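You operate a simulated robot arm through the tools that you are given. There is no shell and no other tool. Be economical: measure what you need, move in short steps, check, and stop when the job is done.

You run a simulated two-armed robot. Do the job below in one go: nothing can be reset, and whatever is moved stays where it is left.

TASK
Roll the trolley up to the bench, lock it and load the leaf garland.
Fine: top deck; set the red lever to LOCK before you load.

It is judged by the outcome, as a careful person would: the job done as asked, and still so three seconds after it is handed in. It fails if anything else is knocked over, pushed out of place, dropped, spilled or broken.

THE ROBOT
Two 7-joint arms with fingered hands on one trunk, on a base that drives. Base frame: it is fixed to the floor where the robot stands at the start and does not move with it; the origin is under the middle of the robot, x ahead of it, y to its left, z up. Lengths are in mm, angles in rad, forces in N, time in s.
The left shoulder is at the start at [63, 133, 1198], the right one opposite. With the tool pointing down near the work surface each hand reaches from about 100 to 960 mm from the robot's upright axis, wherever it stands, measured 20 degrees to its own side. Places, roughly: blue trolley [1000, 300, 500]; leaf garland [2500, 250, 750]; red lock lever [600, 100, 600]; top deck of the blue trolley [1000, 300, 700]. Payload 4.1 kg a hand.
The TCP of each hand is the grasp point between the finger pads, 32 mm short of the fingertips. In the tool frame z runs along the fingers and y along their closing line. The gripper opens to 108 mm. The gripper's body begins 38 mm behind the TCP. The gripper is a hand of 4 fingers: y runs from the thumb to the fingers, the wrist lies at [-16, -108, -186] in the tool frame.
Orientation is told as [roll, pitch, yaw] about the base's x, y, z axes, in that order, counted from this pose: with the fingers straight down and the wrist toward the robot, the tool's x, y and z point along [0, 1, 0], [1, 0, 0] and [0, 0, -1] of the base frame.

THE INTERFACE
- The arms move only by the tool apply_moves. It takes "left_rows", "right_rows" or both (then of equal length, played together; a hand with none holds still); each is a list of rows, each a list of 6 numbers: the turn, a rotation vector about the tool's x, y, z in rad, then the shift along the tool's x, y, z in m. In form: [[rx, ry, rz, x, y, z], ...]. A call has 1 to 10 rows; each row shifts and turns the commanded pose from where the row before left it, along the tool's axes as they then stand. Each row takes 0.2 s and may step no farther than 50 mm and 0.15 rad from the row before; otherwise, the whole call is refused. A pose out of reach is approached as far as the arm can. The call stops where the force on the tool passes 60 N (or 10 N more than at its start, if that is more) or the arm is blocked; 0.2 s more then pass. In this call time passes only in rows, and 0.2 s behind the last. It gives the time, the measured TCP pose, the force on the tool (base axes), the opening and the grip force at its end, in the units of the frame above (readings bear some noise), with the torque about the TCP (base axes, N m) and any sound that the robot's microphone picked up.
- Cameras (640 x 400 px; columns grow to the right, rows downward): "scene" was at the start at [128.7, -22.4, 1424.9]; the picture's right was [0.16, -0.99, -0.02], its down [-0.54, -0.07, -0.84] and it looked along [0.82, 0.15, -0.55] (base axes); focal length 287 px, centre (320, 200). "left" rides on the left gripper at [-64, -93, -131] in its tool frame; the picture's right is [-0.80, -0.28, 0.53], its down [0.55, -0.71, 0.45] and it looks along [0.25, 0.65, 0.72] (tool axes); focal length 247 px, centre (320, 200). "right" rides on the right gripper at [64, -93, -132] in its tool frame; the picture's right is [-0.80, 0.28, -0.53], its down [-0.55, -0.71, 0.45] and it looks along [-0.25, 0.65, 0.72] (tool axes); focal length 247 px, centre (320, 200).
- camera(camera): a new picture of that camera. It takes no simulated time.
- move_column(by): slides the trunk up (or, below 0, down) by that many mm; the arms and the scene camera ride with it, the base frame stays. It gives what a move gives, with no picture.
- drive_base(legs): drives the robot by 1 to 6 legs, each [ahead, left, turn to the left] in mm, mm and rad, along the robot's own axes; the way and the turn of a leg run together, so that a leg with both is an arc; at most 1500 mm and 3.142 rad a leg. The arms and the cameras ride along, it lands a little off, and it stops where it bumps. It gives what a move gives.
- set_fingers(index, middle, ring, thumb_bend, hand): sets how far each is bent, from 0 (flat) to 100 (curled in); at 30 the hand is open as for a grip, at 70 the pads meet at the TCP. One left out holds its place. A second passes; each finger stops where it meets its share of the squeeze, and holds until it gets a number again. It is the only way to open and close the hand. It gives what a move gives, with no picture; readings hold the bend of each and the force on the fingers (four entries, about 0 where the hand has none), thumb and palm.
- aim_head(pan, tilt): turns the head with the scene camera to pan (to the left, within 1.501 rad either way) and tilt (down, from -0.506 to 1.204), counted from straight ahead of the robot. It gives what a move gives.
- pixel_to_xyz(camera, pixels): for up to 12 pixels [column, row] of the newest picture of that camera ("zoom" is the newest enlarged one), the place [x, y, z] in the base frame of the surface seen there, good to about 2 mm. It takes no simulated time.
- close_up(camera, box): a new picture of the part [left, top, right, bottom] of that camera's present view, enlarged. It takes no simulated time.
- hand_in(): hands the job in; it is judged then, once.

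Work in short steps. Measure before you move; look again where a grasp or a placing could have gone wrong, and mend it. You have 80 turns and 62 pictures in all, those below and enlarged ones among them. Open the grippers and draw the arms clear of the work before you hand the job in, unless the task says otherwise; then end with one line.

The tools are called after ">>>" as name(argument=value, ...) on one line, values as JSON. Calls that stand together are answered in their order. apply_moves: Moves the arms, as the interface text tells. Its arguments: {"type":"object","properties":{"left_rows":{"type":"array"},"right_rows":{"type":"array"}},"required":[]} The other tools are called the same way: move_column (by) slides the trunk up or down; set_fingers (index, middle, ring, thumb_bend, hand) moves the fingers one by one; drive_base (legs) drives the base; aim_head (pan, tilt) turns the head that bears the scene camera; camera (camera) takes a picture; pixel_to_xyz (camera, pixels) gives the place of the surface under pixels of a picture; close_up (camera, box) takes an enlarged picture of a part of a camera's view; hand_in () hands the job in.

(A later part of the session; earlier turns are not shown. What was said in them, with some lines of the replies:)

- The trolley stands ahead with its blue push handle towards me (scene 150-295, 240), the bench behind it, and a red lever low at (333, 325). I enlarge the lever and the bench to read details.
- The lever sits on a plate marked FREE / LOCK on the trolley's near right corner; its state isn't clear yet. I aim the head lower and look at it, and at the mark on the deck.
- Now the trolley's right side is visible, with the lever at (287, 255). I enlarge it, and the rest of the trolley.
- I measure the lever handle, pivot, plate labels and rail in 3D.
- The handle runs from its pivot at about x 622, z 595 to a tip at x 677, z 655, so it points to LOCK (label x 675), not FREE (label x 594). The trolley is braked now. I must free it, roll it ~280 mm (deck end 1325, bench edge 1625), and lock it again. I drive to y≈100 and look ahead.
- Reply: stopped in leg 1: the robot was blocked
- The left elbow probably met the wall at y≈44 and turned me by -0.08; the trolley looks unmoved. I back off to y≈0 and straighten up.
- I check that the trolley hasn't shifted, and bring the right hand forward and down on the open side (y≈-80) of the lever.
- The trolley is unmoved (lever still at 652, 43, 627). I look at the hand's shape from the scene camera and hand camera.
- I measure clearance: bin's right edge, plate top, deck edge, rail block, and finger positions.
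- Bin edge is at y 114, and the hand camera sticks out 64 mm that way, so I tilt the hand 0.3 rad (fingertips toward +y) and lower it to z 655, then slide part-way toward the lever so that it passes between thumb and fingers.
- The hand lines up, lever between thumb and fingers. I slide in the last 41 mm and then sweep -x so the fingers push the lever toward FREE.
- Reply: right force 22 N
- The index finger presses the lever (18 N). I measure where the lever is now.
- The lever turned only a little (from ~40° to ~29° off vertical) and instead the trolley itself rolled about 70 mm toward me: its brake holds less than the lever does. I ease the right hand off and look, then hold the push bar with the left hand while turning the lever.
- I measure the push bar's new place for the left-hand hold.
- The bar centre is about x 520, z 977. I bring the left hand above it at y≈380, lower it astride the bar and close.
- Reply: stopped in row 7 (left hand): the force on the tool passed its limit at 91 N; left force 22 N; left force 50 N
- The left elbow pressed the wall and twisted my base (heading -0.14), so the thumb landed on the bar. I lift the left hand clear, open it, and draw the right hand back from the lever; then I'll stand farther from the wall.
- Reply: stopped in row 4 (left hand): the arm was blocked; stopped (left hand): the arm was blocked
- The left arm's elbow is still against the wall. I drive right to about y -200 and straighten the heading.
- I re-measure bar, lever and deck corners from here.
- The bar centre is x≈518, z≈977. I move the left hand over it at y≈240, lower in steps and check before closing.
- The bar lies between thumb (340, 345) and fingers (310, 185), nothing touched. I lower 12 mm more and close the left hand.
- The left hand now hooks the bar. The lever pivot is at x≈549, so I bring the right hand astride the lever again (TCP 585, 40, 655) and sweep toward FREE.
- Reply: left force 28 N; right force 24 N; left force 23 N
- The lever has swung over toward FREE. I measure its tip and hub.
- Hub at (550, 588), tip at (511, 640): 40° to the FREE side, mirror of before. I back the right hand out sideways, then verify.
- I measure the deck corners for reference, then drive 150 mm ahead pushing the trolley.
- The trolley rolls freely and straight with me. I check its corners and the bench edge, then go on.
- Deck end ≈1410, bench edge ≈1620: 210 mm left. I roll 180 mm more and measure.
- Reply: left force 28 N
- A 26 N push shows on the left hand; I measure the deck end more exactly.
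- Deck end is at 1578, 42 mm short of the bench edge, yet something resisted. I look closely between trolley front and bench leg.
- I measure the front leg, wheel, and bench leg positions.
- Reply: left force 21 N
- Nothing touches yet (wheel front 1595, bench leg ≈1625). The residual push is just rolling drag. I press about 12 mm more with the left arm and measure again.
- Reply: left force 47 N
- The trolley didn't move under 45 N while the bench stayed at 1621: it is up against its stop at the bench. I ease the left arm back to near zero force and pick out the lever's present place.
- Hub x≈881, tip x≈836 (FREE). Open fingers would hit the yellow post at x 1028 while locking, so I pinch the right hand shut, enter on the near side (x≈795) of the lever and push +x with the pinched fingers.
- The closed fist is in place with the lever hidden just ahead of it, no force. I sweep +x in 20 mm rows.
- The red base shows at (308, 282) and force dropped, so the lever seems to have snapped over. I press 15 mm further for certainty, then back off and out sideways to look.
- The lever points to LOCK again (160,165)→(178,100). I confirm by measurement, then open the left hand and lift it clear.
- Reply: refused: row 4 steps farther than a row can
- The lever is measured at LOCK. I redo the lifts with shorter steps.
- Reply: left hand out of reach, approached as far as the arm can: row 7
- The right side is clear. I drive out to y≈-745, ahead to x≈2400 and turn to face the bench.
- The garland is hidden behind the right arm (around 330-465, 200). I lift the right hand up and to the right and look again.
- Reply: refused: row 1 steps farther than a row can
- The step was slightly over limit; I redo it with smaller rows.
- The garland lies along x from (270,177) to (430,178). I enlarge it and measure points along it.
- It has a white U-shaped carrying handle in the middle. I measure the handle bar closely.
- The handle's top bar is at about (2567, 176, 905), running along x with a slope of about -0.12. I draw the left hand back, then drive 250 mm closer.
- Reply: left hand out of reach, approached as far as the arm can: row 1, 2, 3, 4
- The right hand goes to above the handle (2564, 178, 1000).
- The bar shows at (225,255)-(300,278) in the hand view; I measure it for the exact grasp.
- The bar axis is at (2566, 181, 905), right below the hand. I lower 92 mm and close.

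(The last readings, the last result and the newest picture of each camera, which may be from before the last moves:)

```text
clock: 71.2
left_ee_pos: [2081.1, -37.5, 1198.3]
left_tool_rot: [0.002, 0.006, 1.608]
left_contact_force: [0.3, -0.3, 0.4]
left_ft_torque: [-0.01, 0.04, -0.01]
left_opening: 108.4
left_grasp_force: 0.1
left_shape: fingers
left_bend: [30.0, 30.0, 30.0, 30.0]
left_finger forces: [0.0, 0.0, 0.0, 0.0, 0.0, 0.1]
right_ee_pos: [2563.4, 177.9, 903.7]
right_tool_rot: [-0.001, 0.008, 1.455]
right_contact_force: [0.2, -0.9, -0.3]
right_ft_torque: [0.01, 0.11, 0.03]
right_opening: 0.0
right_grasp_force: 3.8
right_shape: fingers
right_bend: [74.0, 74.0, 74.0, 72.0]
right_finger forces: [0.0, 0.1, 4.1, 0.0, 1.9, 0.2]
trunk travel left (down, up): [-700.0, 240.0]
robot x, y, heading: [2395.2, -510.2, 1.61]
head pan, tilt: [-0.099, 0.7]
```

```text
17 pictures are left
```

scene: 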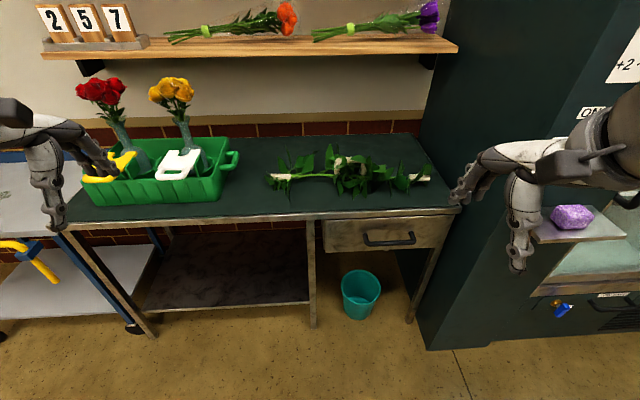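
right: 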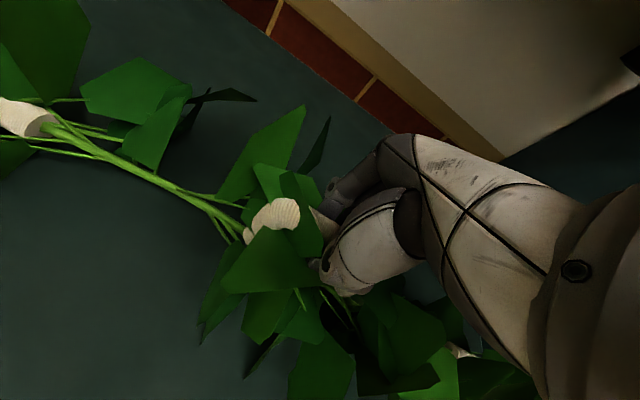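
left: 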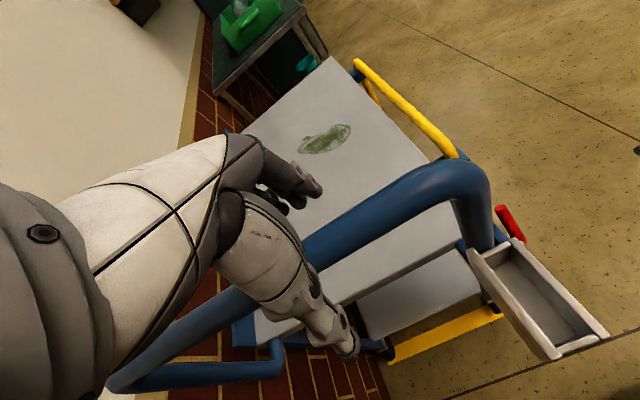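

The fingers have closed around the bar. I tighten a bit and lift 60 mm as a test.

>>> set_fingers(hand="right", index=88, middle=88, ring=88, thumb_bend=85)

>>> apply_moves(right_rows=[[0, 0, 0, 0, 0, -0.02], [0, 0, 0, 0, 0, -0.02], [0, 0, 0, 0, 0, -0.02], [0, 0, 0, 0, 0, 0]])

>>> camera(camera="scene")

```text
clock: 72.2
left_ee_pos: [2080.8, -36.6, 1200.4]
left_tool_rot: [0.001, 0.007, 1.606]
left_contact_force: [0.4, 0.7, 0.1]
left_ft_torque: [-0.01, 0.01, -0.01]
left_opening: 108.4
left_grasp_force: 0.1
left_shape: fingers
left_bend: [30.0, 30.0, 30.0, 30.0]
left_finger forces: [0.0, 0.0, 0.0, 0.1, 0.0, 0.0]
right_ee_pos: [2563.9, 178.4, 903.7]
right_tool_rot: [0.0, 0.009, 1.455]
right_contact_force: [-0.9, -0.6, -2.9]
right_ft_torque: [0.02, 0.39, 0.16]
right_opening: 0.0
right_grasp_force: 8.8
right_shape: fingers
right_bend: [81.0, 86.0, 86.0, 81.0]
right_finger forces: [0.1, 7.4, 10.5, 0.0, 0.0, 0.1]
trunk travel left (down, up): [-700.0, 240.0]
robot x, y, heading: [2396.5, -509.8, 1.611]
head pan, tilt: [-0.099, 0.7]
```

```text
clock: 73.2
left_ee_pos: [2081.9, -37.6, 1200.0]
left_tool_rot: [0.001, 0.007, 1.609]
left_contact_force: [-0.7, 0.5, 0.2]
left_ft_torque: [0.02, -0.01, 0.0]
left_opening: 108.5
left_grasp_force: 0.0
left_shape: fingers
left_bend: [30.0, 30.0, 30.0, 30.0]
left_finger forces: [0.0, 0.0, 0.0, 0.1, 0.0, 0.0]
right_ee_pos: [2563.7, 175.9, 967.4]
right_tool_rot: [0.001, 0.009, 1.452]
right_contact_force: [0.3, -0.8, -4.8]
right_ft_torque: [0.05, 0.11, 0.05]
right_opening: 0.0
right_grasp_force: 1.4
right_shape: fingers
right_bend: [82.0, 87.0, 88.0, 81.0]
right_finger forces: [0.0, 0.0, 2.9, 0.1, 0.0, 0.0]
trunk travel left (down, up): [-700.0, 240.0]
robot x, y, heading: [2393.9, -509.4, 1.61]
head pan, tilt: [-0.099, 0.7]
```

```text
16 pictures are left
```

scene: 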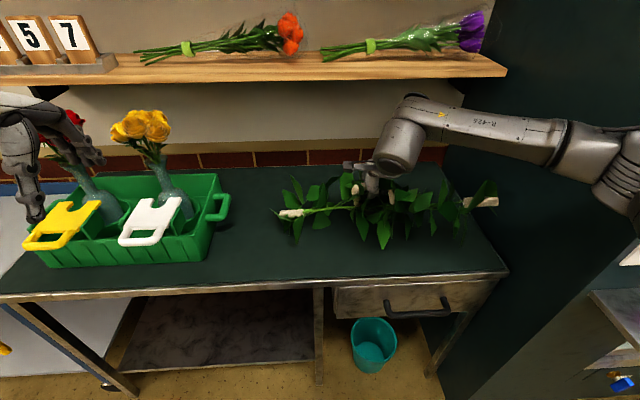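

The garland hangs level from the hand. I lift higher, back off from the bench, straighten the heading and drive left along to the trolley.

>>> apply_moves(right_rows=[[0, 0, 0, 0, 0, -0.035], [0, 0, 0, 0, 0, -0.035], [0, 0, 0, 0, 0, -0.035], [0, 0, 0, 0, 0, -0.035], [0, 0, 0, 0, 0, 0]])

>>> drive_base(legs=[[-330, 0, 0], [0, 0, -0.04], [0, 1310, 0]])

>>> camera(camera="scene")

```text
clock: 74.4
left_ee_pos: [2082.3, -36.1, 1200.0]
left_tool_rot: [0.001, 0.007, 1.608]
left_contact_force: [0.1, -0.7, 0.5]
left_ft_torque: [-0.02, -0.01, 0.0]
left_opening: 108.8
left_grasp_force: 0.0
left_shape: fingers
left_bend: [30.0, 30.0, 30.0, 30.0]
left_finger forces: [0.1, 0.1, 0.0, 0.0, 0.0, 0.1]
right_ee_pos: [2563.8, 180.5, 1107.4]
right_tool_rot: [0.002, 0.009, 1.454]
right_contact_force: [0.4, -0.6, -4.8]
right_ft_torque: [0.02, 0.09, 0.01]
right_opening: 0.2
right_grasp_force: 1.1
right_shape: fingers
right_bend: [82.0, 87.0, 88.0, 81.0]
right_finger forces: [0.0, 0.0, 3.0, 0.1, 0.1, 0.0]
trunk travel left (down, up): [-700.0, 240.0]
robot x, y, heading: [2397.6, -505.8, 1.607]
head pan, tilt: [-0.099, 0.7]
```

```text
clock: 83.0
left_ee_pos: [813.9, -359.3, 1199.1]
left_tool_rot: [0.001, 0.007, 1.576]
left_contact_force: [0.0, 0.9, -1.1]
left_ft_torque: [0.02, 0.0, -0.02]
left_opening: 108.7
left_grasp_force: 0.1
left_shape: fingers
left_bend: [30.0, 30.0, 30.0, 30.0]
left_finger forces: [0.1, 0.1, 0.1, 0.0, 0.0, 0.0]
right_ee_pos: [1301.9, -158.3, 1106.6]
right_tool_rot: [-0.001, 0.009, 1.425]
right_contact_force: [0.1, -0.6, -4.4]
right_ft_torque: [-0.01, 0.07, 0.01]
right_opening: 0.1
right_grasp_force: 1.8
right_shape: fingers
right_bend: [82.0, 87.0, 88.0, 81.0]
right_finger forces: [0.0, 1.3, 2.4, 0.0, 0.0, 0.1]
trunk travel left (down, up): [-700.0, 240.0]
robot x, y, heading: [1110.9, -837.6, 1.573]
head pan, tilt: [-0.099, 0.7]
```

```text
15 pictures are left
```

scene: 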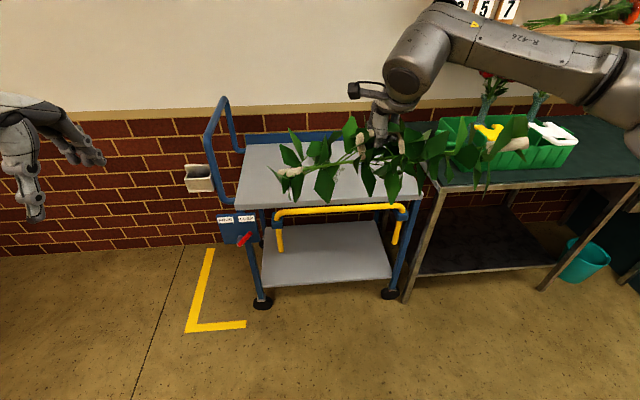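

The trolley stands at the bench with the lever still locked. I drive 320 mm forward and 57 mm left so that the garland is above the deck.

>>> drive_base(legs=[[320, 57, 0]])

>>> apply_moves(right_rows=[[0, 0, -0.07, 0, 0.04, 0], [0, 0, -0.07, 0, 0.04, 0], [0, 0, 0, 0, 0.02, 0.03]])

>>> camera(camera="scene")

```text
clock: 85.2
left_ee_pos: [752.8, -33.6, 1200.1]
left_tool_rot: [-0.001, 0.008, 1.582]
left_contact_force: [0.3, 0.1, -0.6]
left_ft_torque: [-0.03, 0.02, -0.01]
left_opening: 108.5
left_grasp_force: 0.0
left_shape: fingers
left_bend: [30.0, 30.0, 30.0, 30.0]
left_finger forces: [0.1, 0.1, 0.0, 0.1, 0.0, 0.1]
right_ee_pos: [1238.9, 172.0, 1107.1]
right_tool_rot: [0.001, 0.009, 1.429]
right_contact_force: [0.6, -0.4, -4.1]
right_ft_torque: [0.01, 0.09, 0.0]
right_opening: 0.1
right_grasp_force: 2.1
right_shape: fingers
right_bend: [82.0, 87.0, 88.0, 81.0]
right_finger forces: [0.0, 1.9, 2.1, 0.0, 0.0, 0.0]
trunk travel left (down, up): [-700.0, 240.0]
robot x, y, heading: [1053.3, -510.1, 1.578]
head pan, tilt: [-0.099, 0.7]
```

```text
clock: 86.0
left_ee_pos: [752.7, -32.1, 1198.7]
left_tool_rot: [-0.001, 0.009, 1.584]
left_contact_force: [0.7, 0.1, -0.2]
left_ft_torque: [0.0, -0.02, -0.01]
left_opening: 108.7
left_grasp_force: 0.1
left_shape: fingers
left_bend: [30.0, 30.0, 30.0, 30.0]
left_finger forces: [0.0, 0.0, 0.0, 0.1, 0.0, 0.1]
right_ee_pos: [1250.1, 274.7, 1074.8]
right_tool_rot: [0.002, 0.009, 1.572]
right_contact_force: [-0.7, 0.6, -5.1]
right_ft_torque: [-0.02, 0.09, -0.03]
right_opening: 0.0
right_grasp_force: 1.2
right_shape: fingers
right_bend: [82.0, 87.0, 88.0, 81.0]
right_finger forces: [0.0, 1.0, 2.8, 0.0, 0.0, 0.1]
trunk travel left (down, up): [-700.0, 240.0]
robot x, y, heading: [1054.3, -507.3, 1.58]
head pan, tilt: [-0.099, 0.7]
```

```text
14 pictures are left
```

scene: 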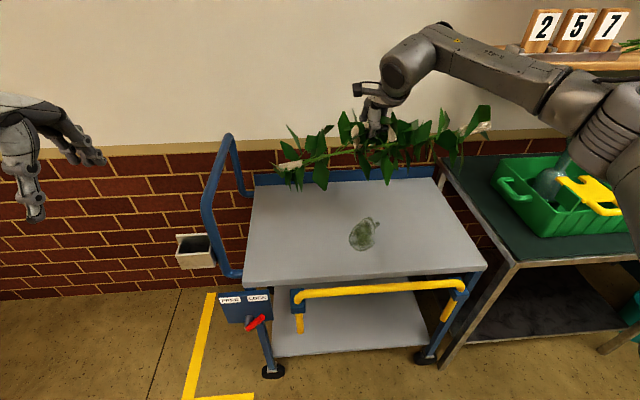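

The garland hangs over the deck. Before lowering I check how near the arm is to the vases and the placement of the ends.

>>> pixel_to_xyz(camera="scene", pixels=[[590, 150], [545, 90], [470, 60], [560, 170], [600, 205], [288, 165], [485, 128], [365, 235], [325, 180], [600, 120], [620, 240]])

>>> camera(camera="right")

```text
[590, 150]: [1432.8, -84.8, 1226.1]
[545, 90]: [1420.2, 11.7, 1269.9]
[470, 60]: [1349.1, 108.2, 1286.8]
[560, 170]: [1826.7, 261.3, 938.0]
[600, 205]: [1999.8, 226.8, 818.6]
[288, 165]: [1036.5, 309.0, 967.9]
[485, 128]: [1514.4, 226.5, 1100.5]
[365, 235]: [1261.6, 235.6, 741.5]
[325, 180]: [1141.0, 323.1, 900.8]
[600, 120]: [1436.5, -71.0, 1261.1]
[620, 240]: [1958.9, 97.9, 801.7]
```

```text
13 pictures are left
```

right: 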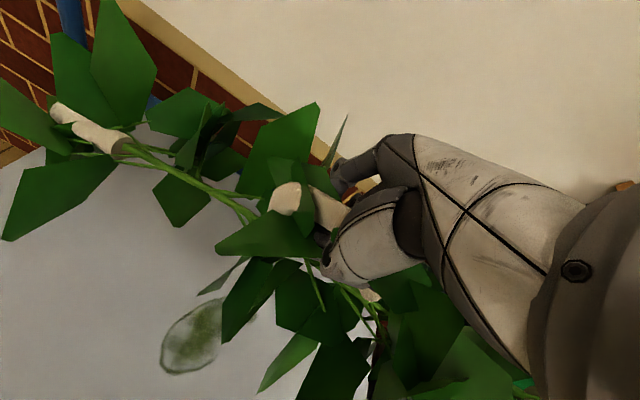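

Left end hangs a bit lower (968 vs ~1050+), all within the deck's outline. I shift 25 mm toward the handle and lower to about z 905, then look.

>>> apply_moves(right_rows=[[0, 0, 0, 0.012, 0, 0.04], [0, 0, 0, 0.013, 0, 0.04], [0, 0, 0, 0, 0, 0.04], [0, 0, 0, 0, 0, 0.03], [0, 0, 0, 0, 0, 0.02], [0, 0, 0, 0, 0, 0]])

>>> camera(camera="scene")

```text
clock: 87.5
left_ee_pos: [752.1, -32.7, 1199.1]
left_tool_rot: [0.0, 0.006, 1.583]
left_contact_force: [0.3, -0.2, 0.7]
left_ft_torque: [0.02, 0.01, -0.02]
left_opening: 108.9
left_grasp_force: 0.1
left_shape: fingers
left_bend: [30.0, 30.0, 30.0, 30.0]
left_finger forces: [0.0, 0.1, 0.1, 0.0, 0.1, 0.0]
right_ee_pos: [1221.3, 268.4, 908.7]
right_tool_rot: [0.002, 0.009, 1.57]
right_contact_force: [1.1, 0.1, -4.3]
right_ft_torque: [0.0, 0.12, 0.02]
right_opening: 0.2
right_grasp_force: 1.9
right_shape: fingers
right_bend: [82.0, 87.0, 88.0, 81.0]
right_finger forces: [0.0, 1.5, 2.4, 0.0, 0.1, 0.0]
trunk travel left (down, up): [-700.0, 240.0]
robot x, y, heading: [1057.8, -510.2, 1.584]
head pan, tilt: [-0.099, 0.7]
```

```text
12 pictures are left
```

scene: 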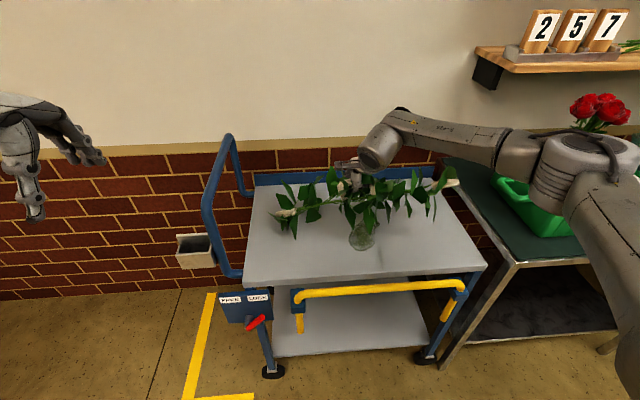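

It's in place above the deck; I lower slowly to about z 850, watching the force.

>>> apply_moves(right_rows=[[0, 0, 0, 0, -0.008, 0.012], [0, 0, 0, 0, -0.008, 0.012], [0, 0, 0, 0, 0, 0.01], [0, 0, 0, 0, 0, 0.008], [0, 0, 0, 0, 0, 0.008], [0, 0, 0, 0, 0, 0.006], [0, 0, 0, 0, 0, 0]])

>>> camera(camera="scene")

```text
clock: 89.0
left_ee_pos: [750.8, -32.5, 1198.2]
left_tool_rot: [0.0, 0.005, 1.582]
left_contact_force: [-0.4, 0.2, -0.6]
left_ft_torque: [-0.01, -0.01, -0.01]
left_opening: 108.3
left_grasp_force: 0.1
left_shape: fingers
left_bend: [30.0, 30.0, 30.0, 30.0]
left_finger forces: [0.0, 0.0, 0.1, 0.1, 0.0, 0.1]
right_ee_pos: [1219.0, 252.9, 851.5]
right_tool_rot: [0.001, 0.008, 1.571]
right_contact_force: [0.4, -0.3, -2.0]
right_ft_torque: [0.02, 0.34, 0.02]
right_opening: 0.1
right_grasp_force: 4.0
right_shape: fingers
right_bend: [83.0, 87.0, 87.0, 82.0]
right_finger forces: [0.1, 0.1, 7.7, 0.1, 0.1, 0.0]
trunk travel left (down, up): [-700.0, 240.0]
robot x, y, heading: [1052.1, -509.6, 1.579]
head pan, tilt: [-0.099, 0.7]
```

```text
11 pictures are left
```

scene: 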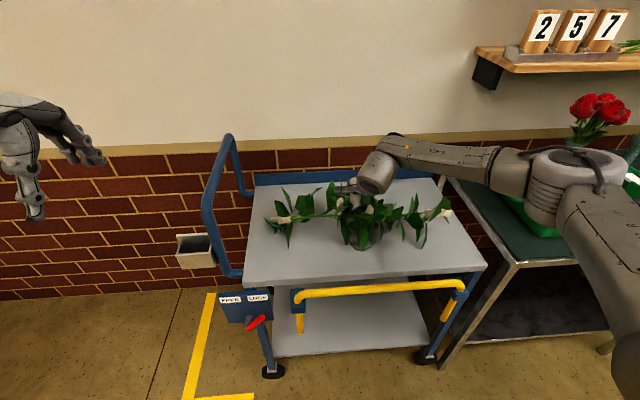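

The load is half off the hand (4.5→2 N). I lower a little more until it's carried by the deck.

>>> apply_moves(right_rows=[[0, 0, 0, 0, 0, 0.004], [0, 0, 0, 0, 0, 0.004], [0, 0, 0, 0, 0, 0.004], [0, 0, 0, 0, 0, 0]])

>>> camera(camera="right")

```text
clock: 90.0
left_ee_pos: [752.5, -33.7, 1198.7]
left_tool_rot: [-0.002, 0.008, 1.583]
left_contact_force: [-0.4, -0.2, -0.2]
left_ft_torque: [-0.03, 0.03, 0.01]
left_opening: 108.6
left_grasp_force: 0.1
left_shape: fingers
left_bend: [30.0, 30.0, 30.0, 30.0]
left_finger forces: [0.1, 0.0, 0.0, 0.0, 0.0, 0.1]
right_ee_pos: [1220.6, 251.8, 837.9]
right_tool_rot: [0.003, 0.01, 1.571]
right_contact_force: [1.0, 0.4, -0.9]
right_ft_torque: [0.06, 0.48, 0.06]
right_opening: 0.0
right_grasp_force: 4.8
right_shape: fingers
right_bend: [84.0, 88.0, 87.0, 83.0]
right_finger forces: [0.0, 0.1, 10.4, 0.0, 0.1, 0.0]
trunk travel left (down, up): [-700.0, 240.0]
robot x, y, heading: [1054.0, -512.2, 1.581]
head pan, tilt: [-0.099, 0.7]
```

```text
10 pictures are left
```

right: 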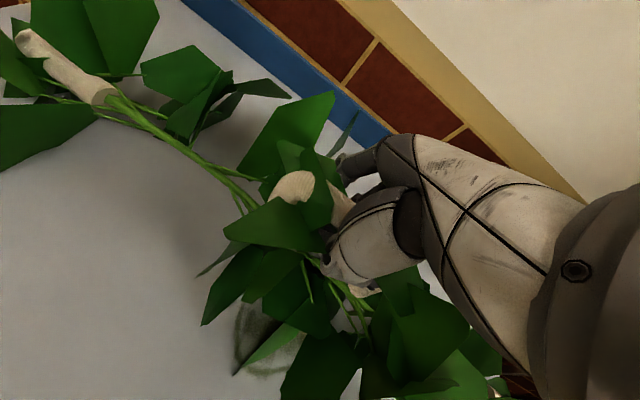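

It rests on the deck now. I open the hand and lift straight up.

>>> set_fingers(hand="right", index=30, middle=30, ring=30, thumb_bend=30)

>>> apply_moves(right_rows=[[0, 0, 0, 0, 0, -0.015], [0, 0, 0, 0, 0, -0.02], [0, 0, 0, 0, 0, -0.03], [0, 0, 0, 0, 0, -0.04], [0, 0, 0, 0, 0, -0.045], [0, 0, 0, 0, 0, -0.045], [0, 0, 0, 0, 0, -0.045]])

>>> camera(camera="scene")

```text
clock: 91.0
left_ee_pos: [751.8, -33.3, 1200.1]
left_tool_rot: [0.001, 0.008, 1.583]
left_contact_force: [0.0, 0.3, -0.2]
left_ft_torque: [0.01, 0.01, -0.01]
left_opening: 108.7
left_grasp_force: 0.0
left_shape: fingers
left_bend: [30.0, 30.0, 30.0, 30.0]
left_finger forces: [0.0, 0.0, 0.0, 0.0, 0.0, 0.0]
right_ee_pos: [1220.4, 251.9, 839.2]
right_tool_rot: [0.002, 0.007, 1.568]
right_contact_force: [-0.1, -0.5, 0.3]
right_ft_torque: [0.01, 0.01, -0.01]
right_opening: 108.1
right_grasp_force: 0.1
right_shape: fingers
right_bend: [30.0, 30.0, 30.0, 30.0]
right_finger forces: [0.0, 0.0, 0.0, 0.0, 0.1, 0.1]
trunk travel left (down, up): [-700.0, 240.0]
robot x, y, heading: [1051.6, -507.8, 1.582]
head pan, tilt: [-0.099, 0.7]
```

```text
clock: 92.7
left_ee_pos: [751.1, -34.5, 1199.7]
left_tool_rot: [0.001, 0.004, 1.582]
left_contact_force: [-0.6, -0.6, 0.1]
left_ft_torque: [0.0, -0.02, 0.0]
left_opening: 108.6
left_grasp_force: 0.1
left_shape: fingers
left_bend: [30.0, 30.0, 30.0, 30.0]
left_finger forces: [0.0, 0.0, 0.0, 0.0, 0.0, 0.0]
right_ee_pos: [1221.3, 254.4, 1079.5]
right_tool_rot: [-0.001, 0.009, 1.569]
right_contact_force: [-0.5, -0.2, -0.2]
right_ft_torque: [0.0, 0.0, 0.01]
right_opening: 108.3
right_grasp_force: 0.2
right_shape: fingers
right_bend: [30.0, 30.0, 30.0, 30.0]
right_finger forces: [0.0, 0.1, 0.0, 0.0, 0.1, 0.1]
trunk travel left (down, up): [-700.0, 240.0]
robot x, y, heading: [1048.6, -513.7, 1.577]
head pan, tilt: [-0.099, 0.7]
```

```text
9 pictures are left
```

scene: 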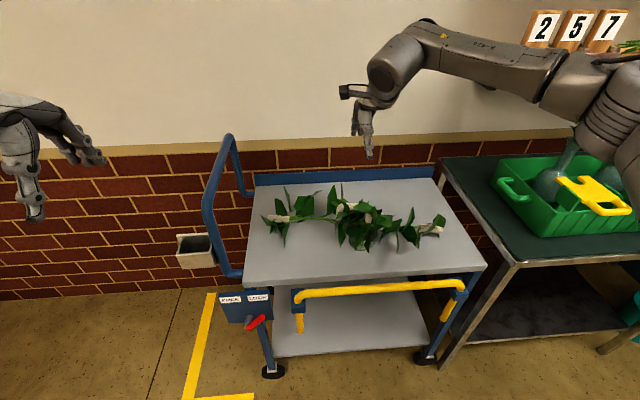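

The garland lies on the top deck, the hands are free. I drive back clear and take a last look at lever, gap and garland.

>>> drive_base(legs=[[-400, 0, 0]])

>>> camera(camera="scene")

>>> close_up(camera="scene", box=[190, 120, 446, 280])

```text
clock: 95.1
left_ee_pos: [757.2, -430.2, 1199.8]
left_tool_rot: [-0.001, 0.007, 1.581]
left_contact_force: [0.0, 0.1, -0.2]
left_ft_torque: [0.0, 0.01, -0.04]
left_opening: 108.3
left_grasp_force: 0.1
left_shape: fingers
left_bend: [30.0, 30.0, 30.0, 30.0]
left_finger forces: [0.0, 0.1, 0.0, 0.1, 0.0, 0.0]
right_ee_pos: [1228.2, -142.2, 1078.6]
right_tool_rot: [0.002, 0.009, 1.566]
right_contact_force: [-0.1, 0.1, 0.1]
right_ft_torque: [-0.02, -0.01, 0.02]
right_opening: 108.3
right_grasp_force: 0.0
right_shape: fingers
right_bend: [30.0, 30.0, 30.0, 30.0]
right_finger forces: [0.1, 0.0, 0.1, 0.1, 0.1, 0.0]
trunk travel left (down, up): [-700.0, 240.0]
robot x, y, heading: [1058.7, -907.8, 1.575]
head pan, tilt: [-0.099, 0.7]
```

```text
8 pictures are left
```

scene: 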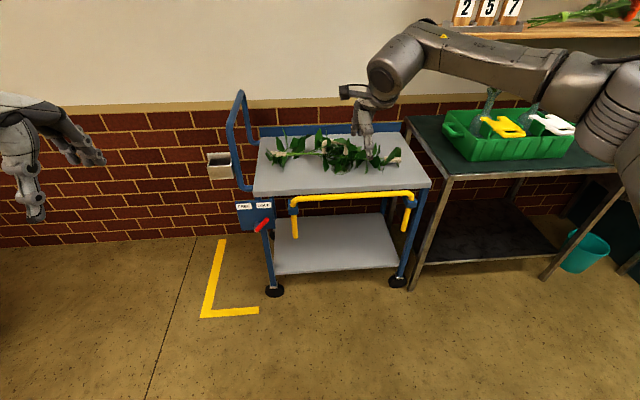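

```text
2.50 times, centred on (318, 200) of scene
```

zoom: 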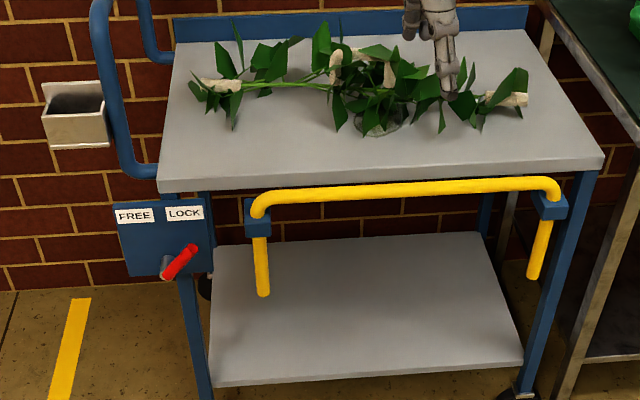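

All looks right: garland on the deck, lever at LOCK. I check the deck end against the bench edge once more.

>>> pixel_to_xyz(camera="zoom", pixels=[[596, 155], [540, 60], [190, 252], [170, 272], [630, 130], [560, 30], [505, 100], [210, 85]])

```text
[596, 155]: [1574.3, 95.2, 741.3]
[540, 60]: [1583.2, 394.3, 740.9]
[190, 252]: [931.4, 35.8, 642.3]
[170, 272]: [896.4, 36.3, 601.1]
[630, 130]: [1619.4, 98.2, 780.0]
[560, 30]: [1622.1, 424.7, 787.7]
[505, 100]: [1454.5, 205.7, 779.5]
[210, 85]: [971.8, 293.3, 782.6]
```

The deck end is ~38 mm from the bench edge (against its stop), the lever is at LOCK, the garland is loaded and the arms are clear. I hand in.

>>> hand_in()

```text
The job is handed in.
```

The job is handed in: the trolley is at the bench, its red lever was set to LOCK before loading, and the leaf garland lies on the top deck. The deck ends about 38 mm short of the bench edge, because the trolley stopped there and would not roll closer when I pushed harder.
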